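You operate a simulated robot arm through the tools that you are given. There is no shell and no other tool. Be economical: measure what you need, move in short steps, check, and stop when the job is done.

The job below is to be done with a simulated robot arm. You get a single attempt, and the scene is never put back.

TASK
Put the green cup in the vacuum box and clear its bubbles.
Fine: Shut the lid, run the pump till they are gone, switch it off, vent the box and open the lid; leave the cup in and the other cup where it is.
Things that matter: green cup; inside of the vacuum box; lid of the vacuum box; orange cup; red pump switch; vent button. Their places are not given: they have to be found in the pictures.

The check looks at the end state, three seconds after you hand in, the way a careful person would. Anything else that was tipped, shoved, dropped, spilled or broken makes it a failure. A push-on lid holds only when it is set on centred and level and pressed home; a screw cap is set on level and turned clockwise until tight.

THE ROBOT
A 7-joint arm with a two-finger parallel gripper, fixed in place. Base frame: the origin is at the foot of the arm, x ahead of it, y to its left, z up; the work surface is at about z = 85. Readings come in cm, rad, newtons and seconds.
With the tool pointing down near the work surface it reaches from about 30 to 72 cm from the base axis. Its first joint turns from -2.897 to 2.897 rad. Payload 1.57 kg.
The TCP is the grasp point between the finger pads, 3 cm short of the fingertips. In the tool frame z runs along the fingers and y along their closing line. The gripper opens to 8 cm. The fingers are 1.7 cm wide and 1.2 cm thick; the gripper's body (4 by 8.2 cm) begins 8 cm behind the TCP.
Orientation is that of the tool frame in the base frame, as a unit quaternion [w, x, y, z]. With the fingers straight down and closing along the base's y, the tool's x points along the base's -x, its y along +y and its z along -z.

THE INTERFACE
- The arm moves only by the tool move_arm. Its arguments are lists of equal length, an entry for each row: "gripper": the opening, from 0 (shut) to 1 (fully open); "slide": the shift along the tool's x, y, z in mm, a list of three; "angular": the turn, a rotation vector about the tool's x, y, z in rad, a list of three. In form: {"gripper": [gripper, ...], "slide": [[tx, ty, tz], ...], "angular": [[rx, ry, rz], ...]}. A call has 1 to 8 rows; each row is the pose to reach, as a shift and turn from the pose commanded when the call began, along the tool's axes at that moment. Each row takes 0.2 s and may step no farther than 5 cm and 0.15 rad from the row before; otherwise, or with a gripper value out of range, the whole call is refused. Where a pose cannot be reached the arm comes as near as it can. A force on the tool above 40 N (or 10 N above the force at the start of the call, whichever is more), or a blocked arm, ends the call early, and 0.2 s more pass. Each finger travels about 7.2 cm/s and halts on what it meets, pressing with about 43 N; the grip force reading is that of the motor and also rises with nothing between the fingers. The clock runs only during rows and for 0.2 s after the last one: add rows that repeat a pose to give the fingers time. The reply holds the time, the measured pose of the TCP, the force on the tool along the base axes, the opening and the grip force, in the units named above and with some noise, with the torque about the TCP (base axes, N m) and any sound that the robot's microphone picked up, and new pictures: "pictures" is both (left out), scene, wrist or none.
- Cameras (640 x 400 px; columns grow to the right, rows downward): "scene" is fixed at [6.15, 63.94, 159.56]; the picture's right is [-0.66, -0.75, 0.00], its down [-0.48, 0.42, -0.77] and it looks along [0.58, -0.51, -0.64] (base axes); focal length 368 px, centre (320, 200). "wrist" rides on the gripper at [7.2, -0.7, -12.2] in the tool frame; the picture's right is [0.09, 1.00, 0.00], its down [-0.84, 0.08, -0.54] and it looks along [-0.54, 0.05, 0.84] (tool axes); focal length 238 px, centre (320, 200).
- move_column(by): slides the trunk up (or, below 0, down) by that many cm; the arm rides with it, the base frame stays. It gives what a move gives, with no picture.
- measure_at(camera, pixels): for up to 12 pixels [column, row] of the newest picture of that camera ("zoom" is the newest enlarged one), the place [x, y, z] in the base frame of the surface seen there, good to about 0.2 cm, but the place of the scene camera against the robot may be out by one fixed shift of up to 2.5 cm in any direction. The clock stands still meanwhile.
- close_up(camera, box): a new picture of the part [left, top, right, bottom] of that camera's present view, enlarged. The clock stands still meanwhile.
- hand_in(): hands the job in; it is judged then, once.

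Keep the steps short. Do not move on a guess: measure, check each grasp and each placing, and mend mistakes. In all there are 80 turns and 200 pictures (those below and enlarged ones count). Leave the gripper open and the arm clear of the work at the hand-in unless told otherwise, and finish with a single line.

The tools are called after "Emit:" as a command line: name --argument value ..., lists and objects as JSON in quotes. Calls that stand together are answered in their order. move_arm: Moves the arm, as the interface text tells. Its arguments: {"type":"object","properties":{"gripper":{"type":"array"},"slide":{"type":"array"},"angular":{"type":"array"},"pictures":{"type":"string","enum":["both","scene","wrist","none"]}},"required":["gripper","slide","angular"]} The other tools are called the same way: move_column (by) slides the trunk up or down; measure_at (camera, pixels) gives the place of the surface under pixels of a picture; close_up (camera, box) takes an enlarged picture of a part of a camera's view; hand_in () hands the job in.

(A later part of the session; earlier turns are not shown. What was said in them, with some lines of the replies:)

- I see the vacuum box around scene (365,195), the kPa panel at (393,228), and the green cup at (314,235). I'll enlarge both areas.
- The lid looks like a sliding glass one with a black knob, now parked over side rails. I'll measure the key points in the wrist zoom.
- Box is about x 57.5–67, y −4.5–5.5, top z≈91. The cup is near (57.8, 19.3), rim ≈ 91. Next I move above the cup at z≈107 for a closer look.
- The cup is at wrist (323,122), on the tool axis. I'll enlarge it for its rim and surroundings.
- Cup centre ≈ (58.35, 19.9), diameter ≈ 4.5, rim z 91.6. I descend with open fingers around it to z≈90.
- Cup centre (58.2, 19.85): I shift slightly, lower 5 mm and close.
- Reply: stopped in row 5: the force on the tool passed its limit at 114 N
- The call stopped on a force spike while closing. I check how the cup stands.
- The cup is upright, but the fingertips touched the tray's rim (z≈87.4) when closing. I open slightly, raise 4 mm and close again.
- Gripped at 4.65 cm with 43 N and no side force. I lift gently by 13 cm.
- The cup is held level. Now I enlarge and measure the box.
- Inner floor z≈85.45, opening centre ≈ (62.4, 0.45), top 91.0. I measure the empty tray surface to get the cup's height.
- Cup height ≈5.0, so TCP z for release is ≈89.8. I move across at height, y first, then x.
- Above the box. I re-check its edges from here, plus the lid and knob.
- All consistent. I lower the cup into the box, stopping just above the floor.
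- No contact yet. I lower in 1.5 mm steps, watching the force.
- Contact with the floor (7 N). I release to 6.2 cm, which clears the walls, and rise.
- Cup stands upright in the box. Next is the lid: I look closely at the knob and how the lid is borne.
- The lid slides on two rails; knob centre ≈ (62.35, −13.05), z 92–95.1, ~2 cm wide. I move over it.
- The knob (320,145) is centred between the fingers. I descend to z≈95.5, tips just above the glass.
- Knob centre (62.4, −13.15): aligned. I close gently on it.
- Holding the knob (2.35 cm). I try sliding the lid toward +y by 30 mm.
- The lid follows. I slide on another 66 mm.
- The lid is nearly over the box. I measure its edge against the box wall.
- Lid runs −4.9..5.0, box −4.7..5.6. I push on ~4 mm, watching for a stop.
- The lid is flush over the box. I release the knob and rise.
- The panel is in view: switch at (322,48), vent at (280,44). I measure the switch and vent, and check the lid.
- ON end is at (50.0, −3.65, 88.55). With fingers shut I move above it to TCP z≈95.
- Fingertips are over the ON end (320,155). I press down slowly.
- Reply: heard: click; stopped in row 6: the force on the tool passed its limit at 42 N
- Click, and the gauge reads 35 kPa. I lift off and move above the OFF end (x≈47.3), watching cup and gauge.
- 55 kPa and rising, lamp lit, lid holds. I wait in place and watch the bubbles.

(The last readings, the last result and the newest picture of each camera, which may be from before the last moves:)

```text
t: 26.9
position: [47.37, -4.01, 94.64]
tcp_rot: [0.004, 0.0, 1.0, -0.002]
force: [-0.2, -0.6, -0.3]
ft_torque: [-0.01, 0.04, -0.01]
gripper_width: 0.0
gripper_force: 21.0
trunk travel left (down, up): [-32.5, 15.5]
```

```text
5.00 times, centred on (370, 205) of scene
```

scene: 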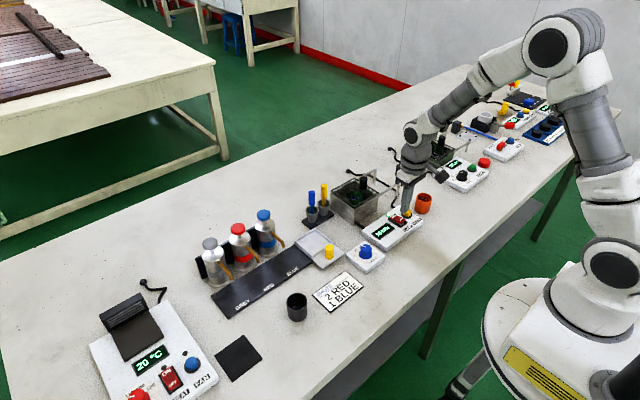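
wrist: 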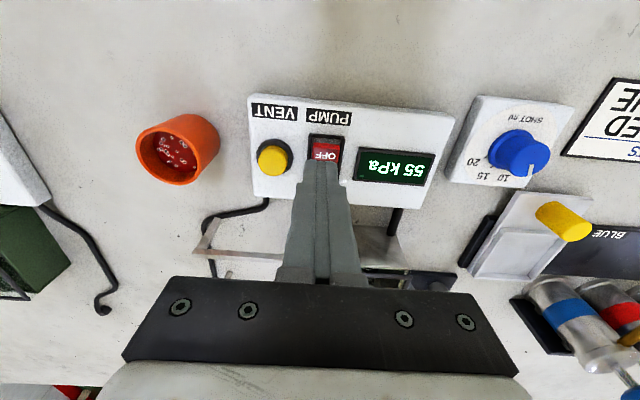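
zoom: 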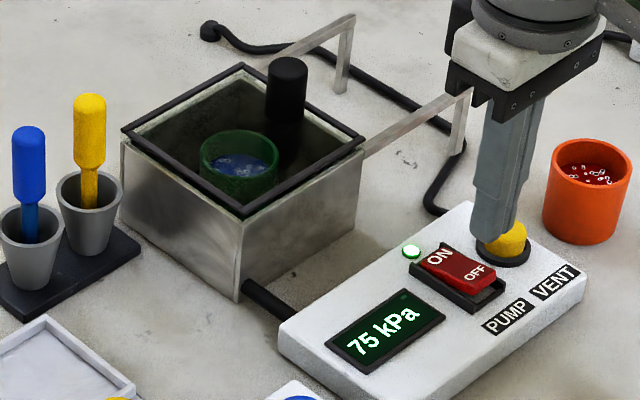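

75 kPa, bubbles shrinking in number. I wait 1.2 s more.

Emit:
move_arm --gripper '[0, 0, 0, 0]' --slide '[[0, 2, 5], [0, 3, 10], [0, 3, 15], [0, 3, 15]]' --angular '[[0, 0, 0], [0, 0, 0], [0, 0, 0], [0, 0, 0]]' --pictures "wrist"

Emit:
close_up --camera "scene" --box '[335, 175, 405, 220]'

```text
t: 27.9
position: [47.33, -3.67, 93.19]
tcp_rot: [0.004, -0.001, 1.0, -0.002]
force: [0.4, 0.5, 0.3]
ft_torque: [0.01, 0.01, 0.02]
gripper_width: 0.01
gripper_force: 21.4
trunk travel left (down, up): [-32.5, 15.5]
```

wrist: 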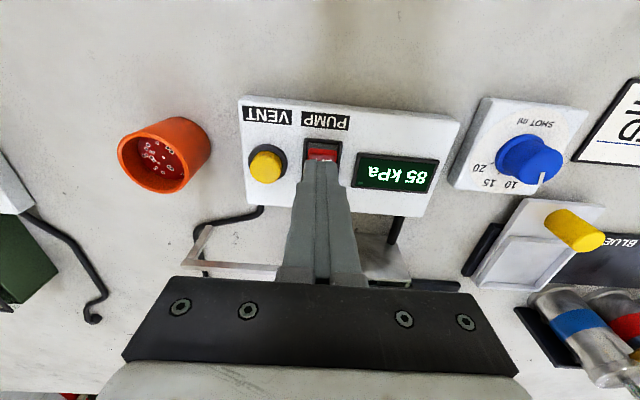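

```text
8.89 times, centred on (370, 198) of scene
```

zoom: 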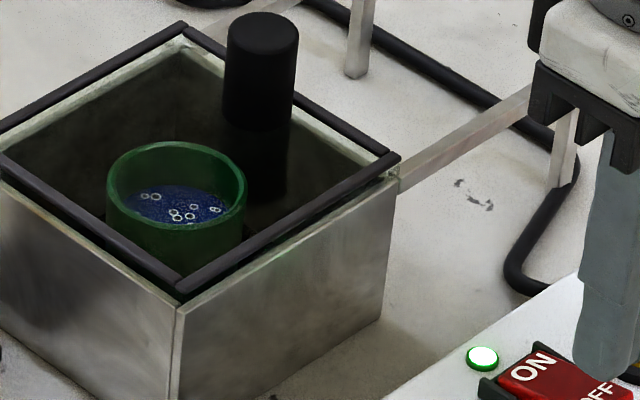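

85 kPa; fewer bubbles (about 7 in view). I keep waiting.

Emit:
move_arm --gripper '[0, 0, 0, 0, 0, 0]' --slide '[[0, 0, 0], [0, 0, 0], [0, 0, 0], [0, 0, 0], [0, 0, 0], [0, 0, 0]]' --angular '[[0, 0, 0], [0, 0, 0], [0, 0, 0], [0, 0, 0], [0, 0, 0], [0, 0, 0]]' --pictures "none"

Emit:
close_up --camera "scene" --box '[335, 175, 405, 220]'

```text
t: 29.3
position: [47.46, -3.64, 93.22]
tcp_rot: [0.004, -0.001, 1.0, -0.002]
force: [0.1, -0.6, -0.5]
ft_torque: [-0.02, 0.01, -0.02]
gripper_width: 0.02
gripper_force: 21.0
trunk travel left (down, up): [-32.5, 15.5]
```

```text
8.89 times, centred on (370, 198) of scene
```

zoom: 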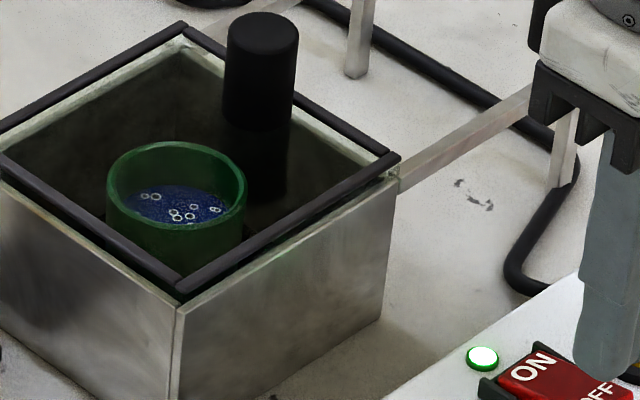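

No change in 1.4 s; I wait 3 s more.

Emit:
move_arm --gripper '[0, 0, 0, 0, 0, 0, 0, 0]' --slide '[[0, 0, 0], [0, 0, 0], [0, 0, 0], [0, 0, 0], [0, 0, 0], [0, 0, 0], [0, 0, 0], [0, 0, 0]]' --angular '[[0, 0, 0], [0, 0, 0], [0, 0, 0], [0, 0, 0], [0, 0, 0], [0, 0, 0], [0, 0, 0], [0, 0, 0]]' --pictures "none"

Emit:
close_up --camera "scene" --box '[335, 175, 405, 245]'

```text
t: 31.1
position: [47.44, -3.62, 93.21]
tcp_rot: [0.005, -0.001, 1.0, -0.001]
force: [0.1, 0.0, 0.4]
ft_torque: [-0.02, -0.01, -0.01]
gripper_width: 0.02
gripper_force: 21.7
trunk travel left (down, up): [-32.5, 15.5]
```

```text
5.71 times, centred on (370, 210) of scene
```

zoom: 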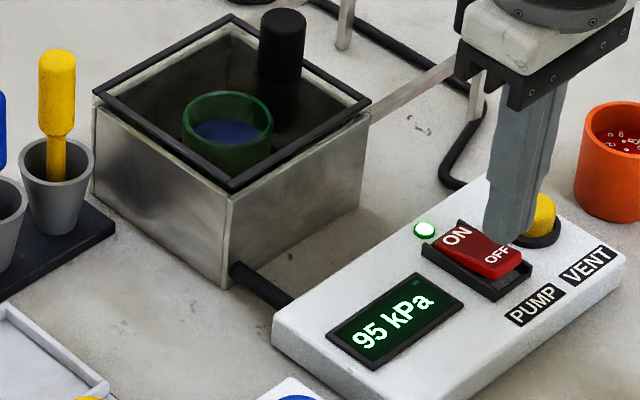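

Bubbles seem gone at 95 kPa; I confirm with a tighter view (the clock stands still).

Emit:
close_up --camera "scene" --box '[344, 184, 368, 204]'

```text
16.00 times, centred on (356, 194) of scene
```

zoom: 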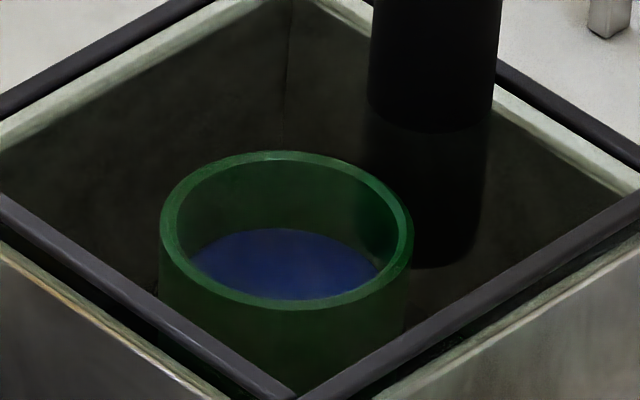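

Clear. I press the OFF end now.

Emit:
move_arm --gripper '[0, 0, 0, 0, 0, 0]' --slide '[[0, 0, 10], [0, 0, 15], [0, 0, 18], [0, 0, 21], [0, 0, 23], [0, 0, 25]]' --angular '[[0, 0, 0], [0, 0, 0], [0, 0, 0], [0, 0, 0], [0, 0, 0], [0, 0, 0]]' --pictures "wrist"

```text
t: 32.3
position: [47.46, -3.62, 91.51]
tcp_rot: [0.007, -0.001, 1.0, -0.002]
force: [-10.8, -0.2, 24.5]
ft_torque: [0.02, 0.07, -0.13]
gripper_width: 0.0
gripper_force: 21.3
trunk travel left (down, up): [-32.5, 15.5]
stopped in row 5: the force on the tool passed its limit at 43 N (the readings are from after the stop); the commanded pose is now the measured one
```

wrist: 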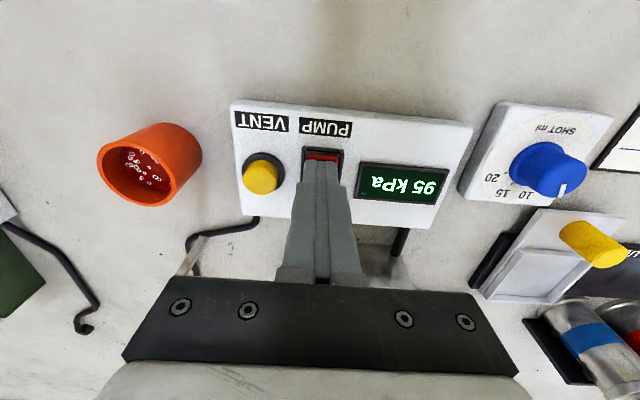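

No click heard. I lift, shift 6 mm further to the OFF end, and check.

Emit:
move_arm --gripper '[0, 0, 0]' --slide '[[0, 0, -10], [7, 0, -10], [7, 0, -10]]' --angular '[[0, 0, 0], [0, 0, 0], [0, 0, 0]]' --pictures "wrist"

Emit:
close_up --camera "scene" --box '[355, 185, 435, 250]'

```text
t: 33.1
position: [46.91, -3.4, 92.09]
tcp_rot: [0.006, -0.001, 1.0, -0.003]
force: [-0.3, -0.4, -0.3]
ft_torque: [-0.02, -0.01, -0.02]
gripper_width: 0.02
gripper_force: 21.0
trunk travel left (down, up): [-32.5, 15.5]
```

wrist: 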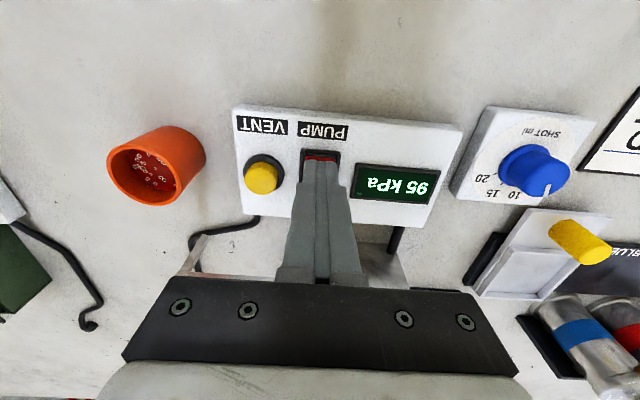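

```text
6.15 times, centred on (395, 218) of scene
```

zoom: 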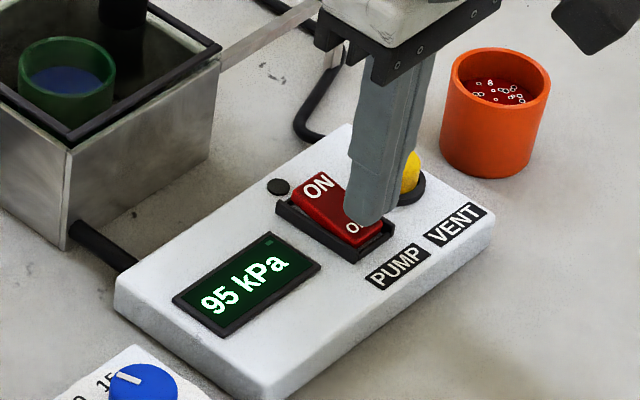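

Lamp is dark and ON side is raised: the pump is off. I rise and re-measure the vent button.

Emit:
move_arm --gripper '[0, 0, 0]' --slide '[[0, 0, -20], [-8, -20, -40], [-16, -38, -40]]' --angular '[[0, 0, 0], [0, 0, 0], [0, 0, 0]]' --pictures "wrist"

```text
t: 33.9
position: [48.45, -7.41, 96.02]
tcp_rot: [0.006, -0.001, 1.0, -0.002]
force: [-0.3, 0.6, 1.0]
ft_torque: [-0.01, -0.03, -0.01]
gripper_width: 0.0
gripper_force: 21.6
trunk travel left (down, up): [-32.5, 15.5]
```

wrist: 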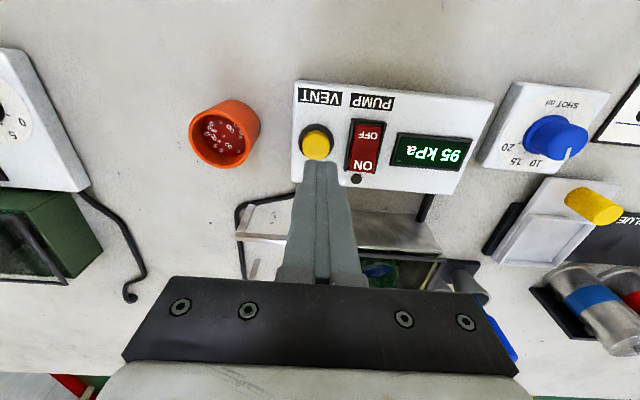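

Emit:
measure_at --camera "wrist" --pixels '[[316, 137], [316, 145], [304, 147], [328, 147], [316, 155], [319, 164], [360, 155]]'

```text
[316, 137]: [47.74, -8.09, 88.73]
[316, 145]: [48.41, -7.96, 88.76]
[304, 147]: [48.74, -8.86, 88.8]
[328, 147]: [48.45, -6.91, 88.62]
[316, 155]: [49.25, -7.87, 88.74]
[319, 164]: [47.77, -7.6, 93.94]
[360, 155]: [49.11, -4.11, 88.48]
```

Vent button centre (48.5, −7.9, 88.75). I shift 5 mm and press.

Emit:
move_arm --gripper '[0, 0, 0, 0, 0, 0, 0]' --slide '[[0, -5, 15], [0, -5, 32], [0, -5, 39], [0, -5, 43], [0, -5, 46], [0, -5, 48], [0, -5, 50]]' --angular '[[0, 0, 0], [0, 0, 0], [0, 0, 0], [0, 0, 0], [0, 0, 0], [0, 0, 0], [0, 0, 0]]'

Emit:
close_up --camera "scene" --box '[355, 185, 435, 250]'

```text
t: 35.5
position: [48.39, -7.9, 91.33]
tcp_rot: [0.008, 0.0, 1.0, -0.003]
force: [0.0, -1.5, 10.0]
ft_torque: [-0.04, 0.08, 0.04]
gripper_width: 0.0
gripper_force: 21.1
trunk travel left (down, up): [-32.5, 15.5]
heard: click
```

scene: 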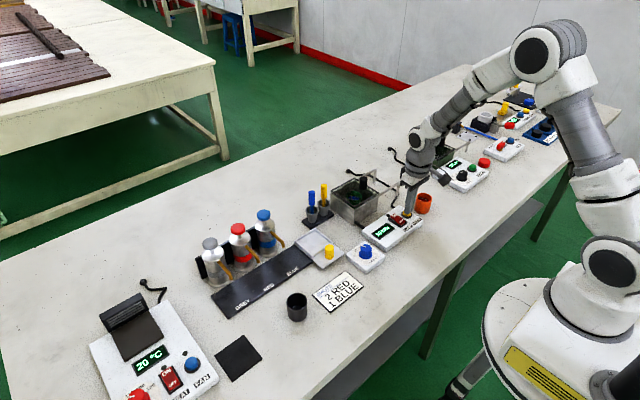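
wrist: 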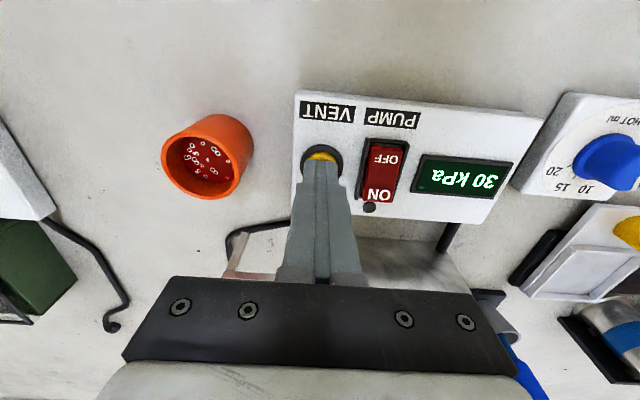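

```text
6.15 times, centred on (395, 218) of scene
```

zoom: 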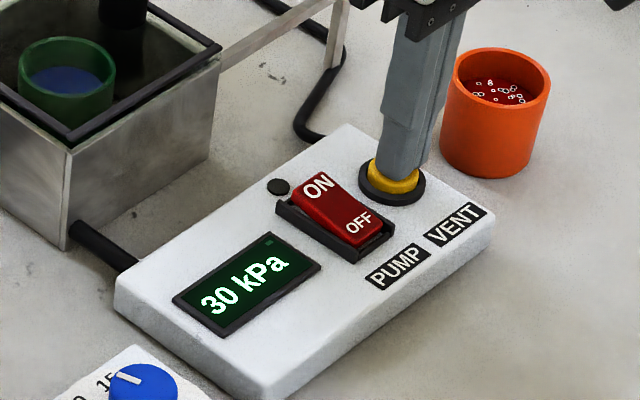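

Click; the gauge has fallen to 30 kPa and the pump is off. I hold the vent a little longer.

Emit:
move_arm --gripper '[0, 0, 0, 0, 0]' --slide '[[0, 0, 0], [0, 0, 0], [0, 0, 0], [0, 0, 0], [0, 0, 0]]' --angular '[[0, 0, 0], [0, 0, 0], [0, 0, 0], [0, 0, 0], [0, 0, 0]]' --pictures "wrist"

```text
t: 36.7
position: [48.48, -7.92, 91.2]
tcp_rot: [0.007, -0.001, 1.0, -0.003]
force: [3.6, -3.9, 11.8]
ft_torque: [-0.1, -0.08, 0.01]
gripper_width: 0.0
gripper_force: 21.1
trunk travel left (down, up): [-32.5, 15.5]
```

wrist: 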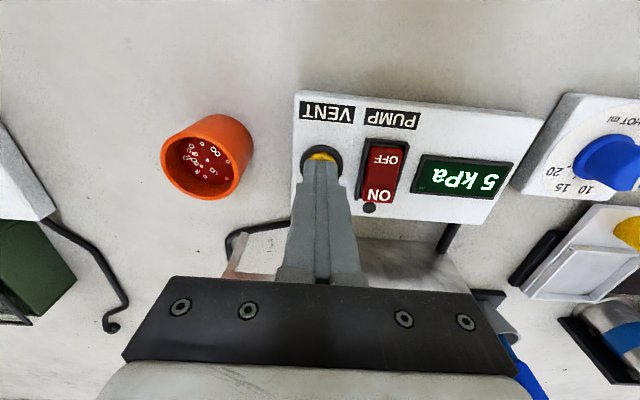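

5 kPa; I hold a little more.

Emit:
move_arm --gripper '[0, 0, 0, 0, 0, 0, 0, 0]' --slide '[[0, 0, 0], [0, 0, 0], [0, 0, 0], [0, 0, 0], [0, 0, 0], [0, 0, 0], [0, 0, 0], [0, 0, 0]]' --angular '[[0, 0, 0], [0, 0, 0], [0, 0, 0], [0, 0, 0], [0, 0, 0], [0, 0, 0], [0, 0, 0], [0, 0, 0]]' --pictures "wrist"

```text
t: 38.5
position: [48.49, -7.79, 91.26]
tcp_rot: [0.006, -0.001, 1.0, -0.003]
force: [5.4, -2.1, 14.0]
ft_torque: [-0.06, -0.11, 0.01]
gripper_width: 0.01
gripper_force: 21.0
trunk travel left (down, up): [-32.5, 15.5]
```

wrist: 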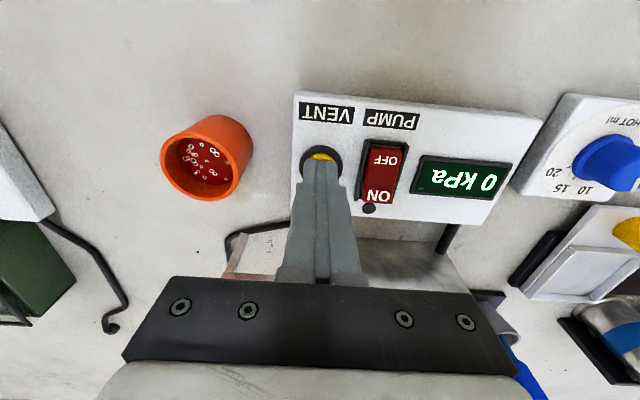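

0 kPa: vented. I rise and move over the knob at (62.4, −2.95).

Emit:
move_arm --gripper '[0, 0, 0.3, 0.6, 0.6, 0.6, 0.6]' --slide '[[0, 0, -30], [0, 0, -70], [-20, 10, -105], [-60, 25, -110], [-100, 40, -110], [-138, 49, -110], [-138, 49, -90]]' --angular '[[0, 0, 0], [0, 0, 0], [0, 0, 0], [0, 0, 0], [0, 0, 0], [0, 0, 0], [0, 0, 0]]'

```text
t: 40.1
position: [62.37, -2.95, 100.31]
tcp_rot: [0.006, -0.001, 1.0, -0.003]
force: [-0.3, 0.1, -0.2]
ft_torque: [-0.02, 0.01, -0.01]
gripper_width: 4.78
gripper_force: 0.1
trunk travel left (down, up): [-32.5, 15.5]
```

scene: 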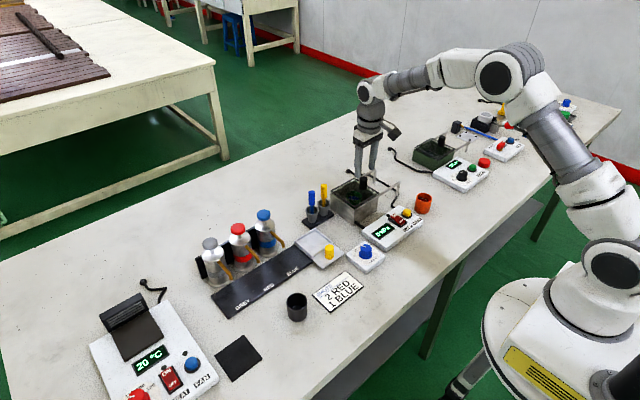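
wrist: 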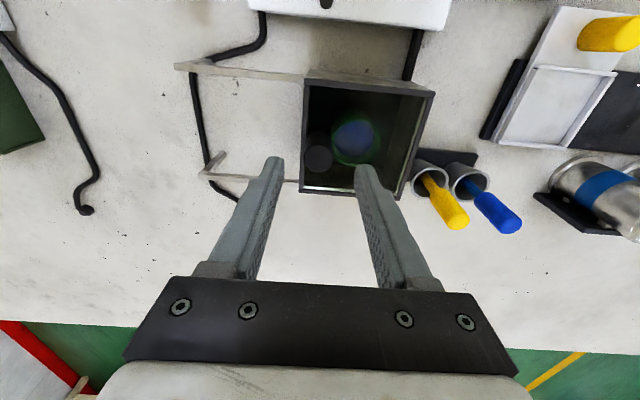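

The knob (318,158) is centred. I descend to z≈95.8 and grip.

Emit:
move_arm --gripper '[0.6, 0.6, 0.6, 0.6, 0.4, 0.2, 0.2, 0.2]' --slide '[[0, 0, 20], [0, 0, 37], [0, 0, 45], [0, 0, 45], [0, 0, 45], [0, 0, 45], [0, 0, 45], [0, 0, 45]]' --angular '[[0, 0, 0], [0, 0, 0], [0, 0, 0], [0, 0, 0], [0, 0, 0], [0, 0, 0], [0, 0, 0], [0, 0, 0]]' --pictures "wrist"

```text
t: 41.9
position: [62.25, -3.12, 95.74]
tcp_rot: [0.006, -0.002, 1.0, -0.002]
force: [-1.1, 1.3, -2.0]
ft_torque: [0.72, -0.16, -0.03]
gripper_width: 2.34
gripper_force: 35.8
trunk travel left (down, up): [-32.5, 15.5]
```

wrist: 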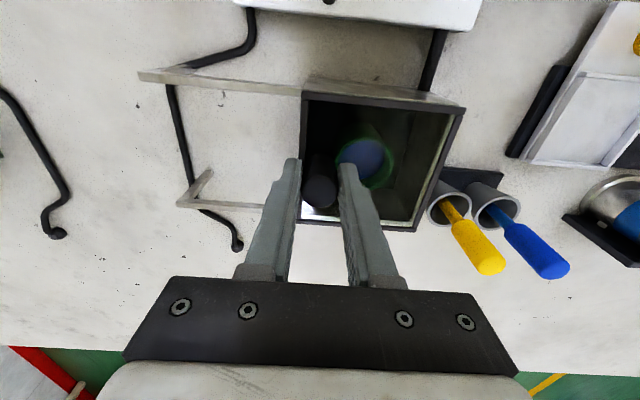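

Gripped at 2.34. I slide the lid back by 100 mm toward −y.

Emit:
move_arm --gripper '[0.2, 0.2, 0.2, 0.2, 0.2, 0.2, 0.2, 0.2]' --slide '[[0, -6, 0], [0, -18, 0], [0, -33, 0], [0, -48, 0], [0, -64, 0], [0, -80, 0], [0, -93, 0], [0, -99, 0]]' --angular '[[0, 0, 0], [0, 0, 0], [0, 0, 0], [0, 0, 0], [0, 0, 0], [0, 0, 0], [0, 0, 0], [0, 0, 0]]'

```text
t: 43.7
position: [62.18, -12.84, 95.63]
tcp_rot: [0.002, -0.001, 1.0, -0.002]
force: [-9.9, -0.1, -27.3]
ft_torque: [0.66, 0.56, 0.04]
gripper_width: 2.34
gripper_force: 35.7
trunk travel left (down, up): [-32.5, 15.5]
```

scene: 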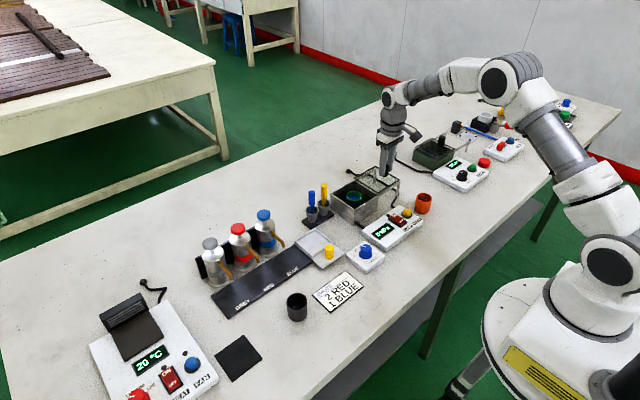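
wrist: 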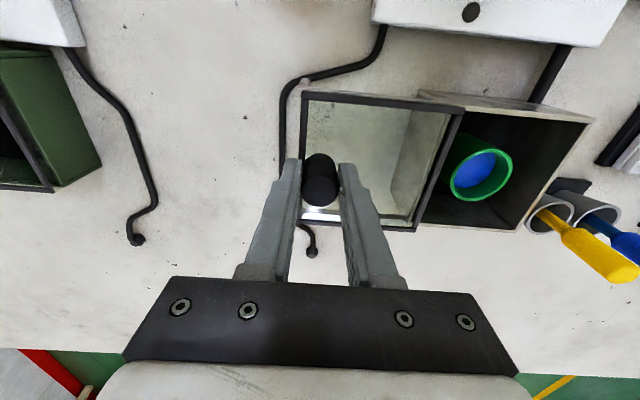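

The lid is back open (knob y≈−13). There's 27 N of pull on the captive lid, so I ease down ~1 mm, nudge the last 2 mm, then open and rise.

Emit:
move_arm --gripper '[0.2, 0.2, 0.3, 0.5, 0.6, 0.6, 0.6, 0.6]' --slide '[[0, -1, 1], [0, -2, 1.5], [0, -2, 1.5], [0, -2, 1.5], [0, -2, 1.5], [0, -2, -20], [0, -2, -60], [0, -2, -100]]' --angular '[[0, 0, 0], [0, 0, 0], [0, 0, 0], [0, 0, 0], [0, 0, 0], [0, 0, 0], [0, 0, 0], [0, 0, 0]]'

```text
t: 45.5
position: [62.06, -12.94, 106.14]
tcp_rot: [0.006, -0.001, 1.0, -0.002]
force: [0.1, 0.4, -1.0]
ft_torque: [-0.01, 0.0, 0.04]
gripper_width: 4.78
gripper_force: 0.1
trunk travel left (down, up): [-32.5, 15.5]
```

scene: 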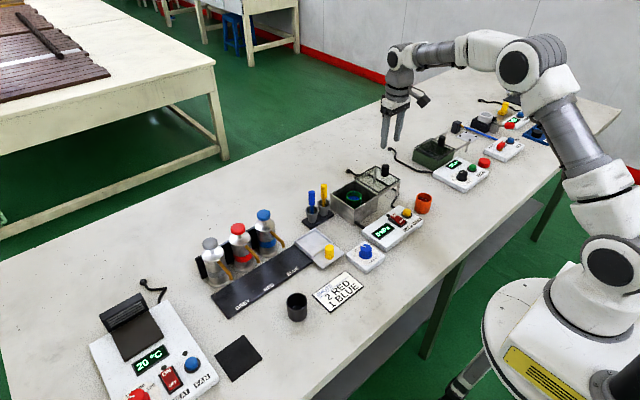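
wrist: 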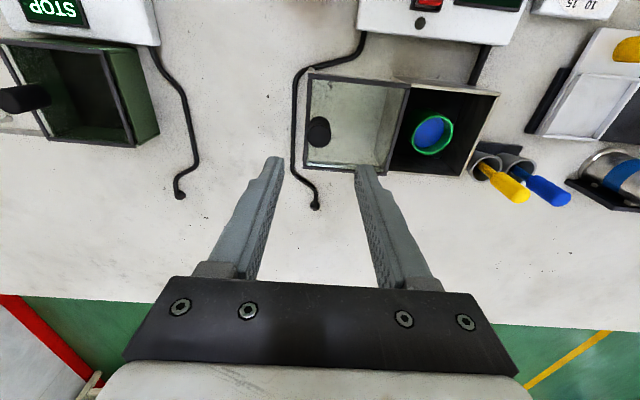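

I rise clear with the gripper open, and look over the final state.

Emit:
move_arm --gripper '[0.8, 1, 1, 1, 1]' --slide '[[20, 20, -25], [50, 50, -45], [80, 80, -70], [105, 105, -95], [105, 105, -95]]' --angular '[[0, 0, 0], [0, 0, 0], [0, 0, 0], [0, 0, 0], [0, 0, 0]]'

Emit:
close_up --camera "scene" --box '[290, 160, 440, 280]'

Emit:
close_up --camera "scene" --box '[335, 175, 405, 220]'

```text
t: 46.7
position: [51.39, -2.64, 115.23]
tcp_rot: [0.008, 0.0, 1.0, -0.002]
force: [0.1, -0.3, 0.8]
ft_torque: [-0.04, 0.03, -0.02]
gripper_width: 7.99
gripper_force: 0.0
trunk travel left (down, up): [-32.5, 15.5]
```

scene: 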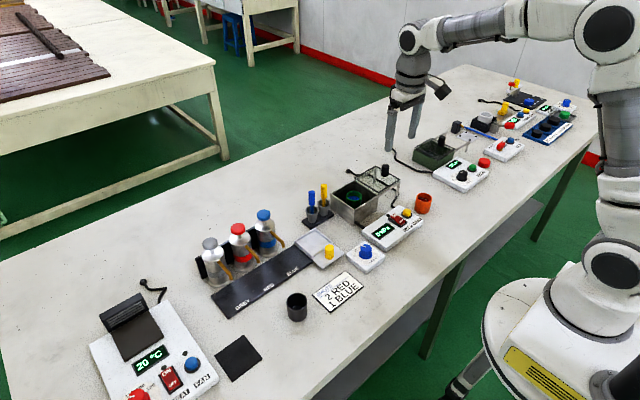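
wrist: 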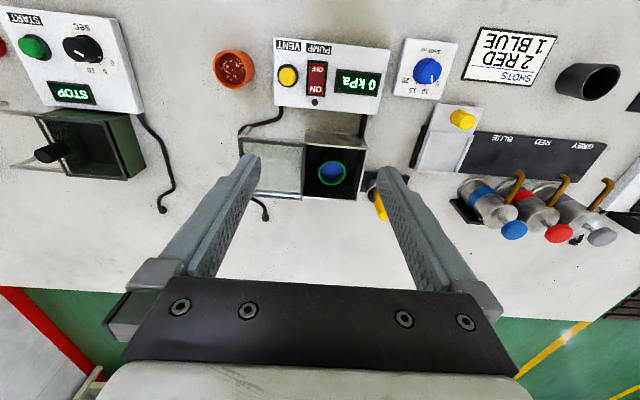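

```text
3.33 times, centred on (365, 220) of scene
```

zoom: 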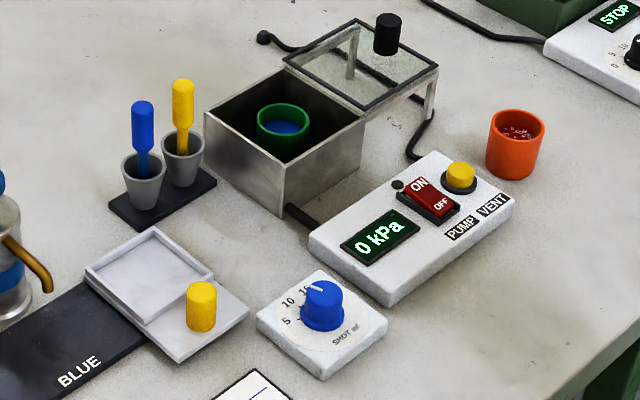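

```text
8.89 times, centred on (370, 198) of scene
```

zoom: 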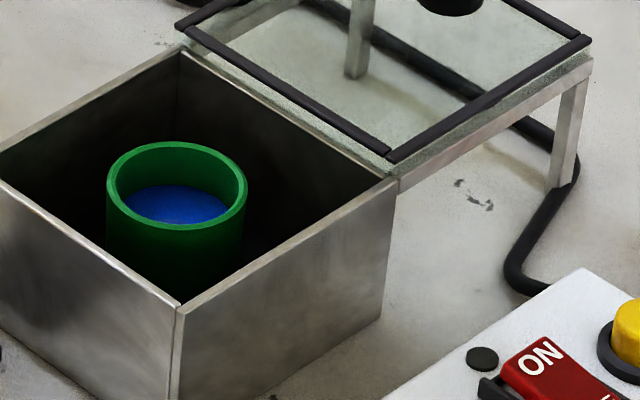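

Everything is as asked: the bubbles are gone, the pump is off with the gauge at 0 kPa, the lid is open, the cup is in the box and the orange cup hasn't moved. I hand in.

Emit:
hand_in

```text
The job is handed in.
```

The green cup is in the open, vented vacuum box with its bubbles gone, the pump is off, and the orange cup is where it was.
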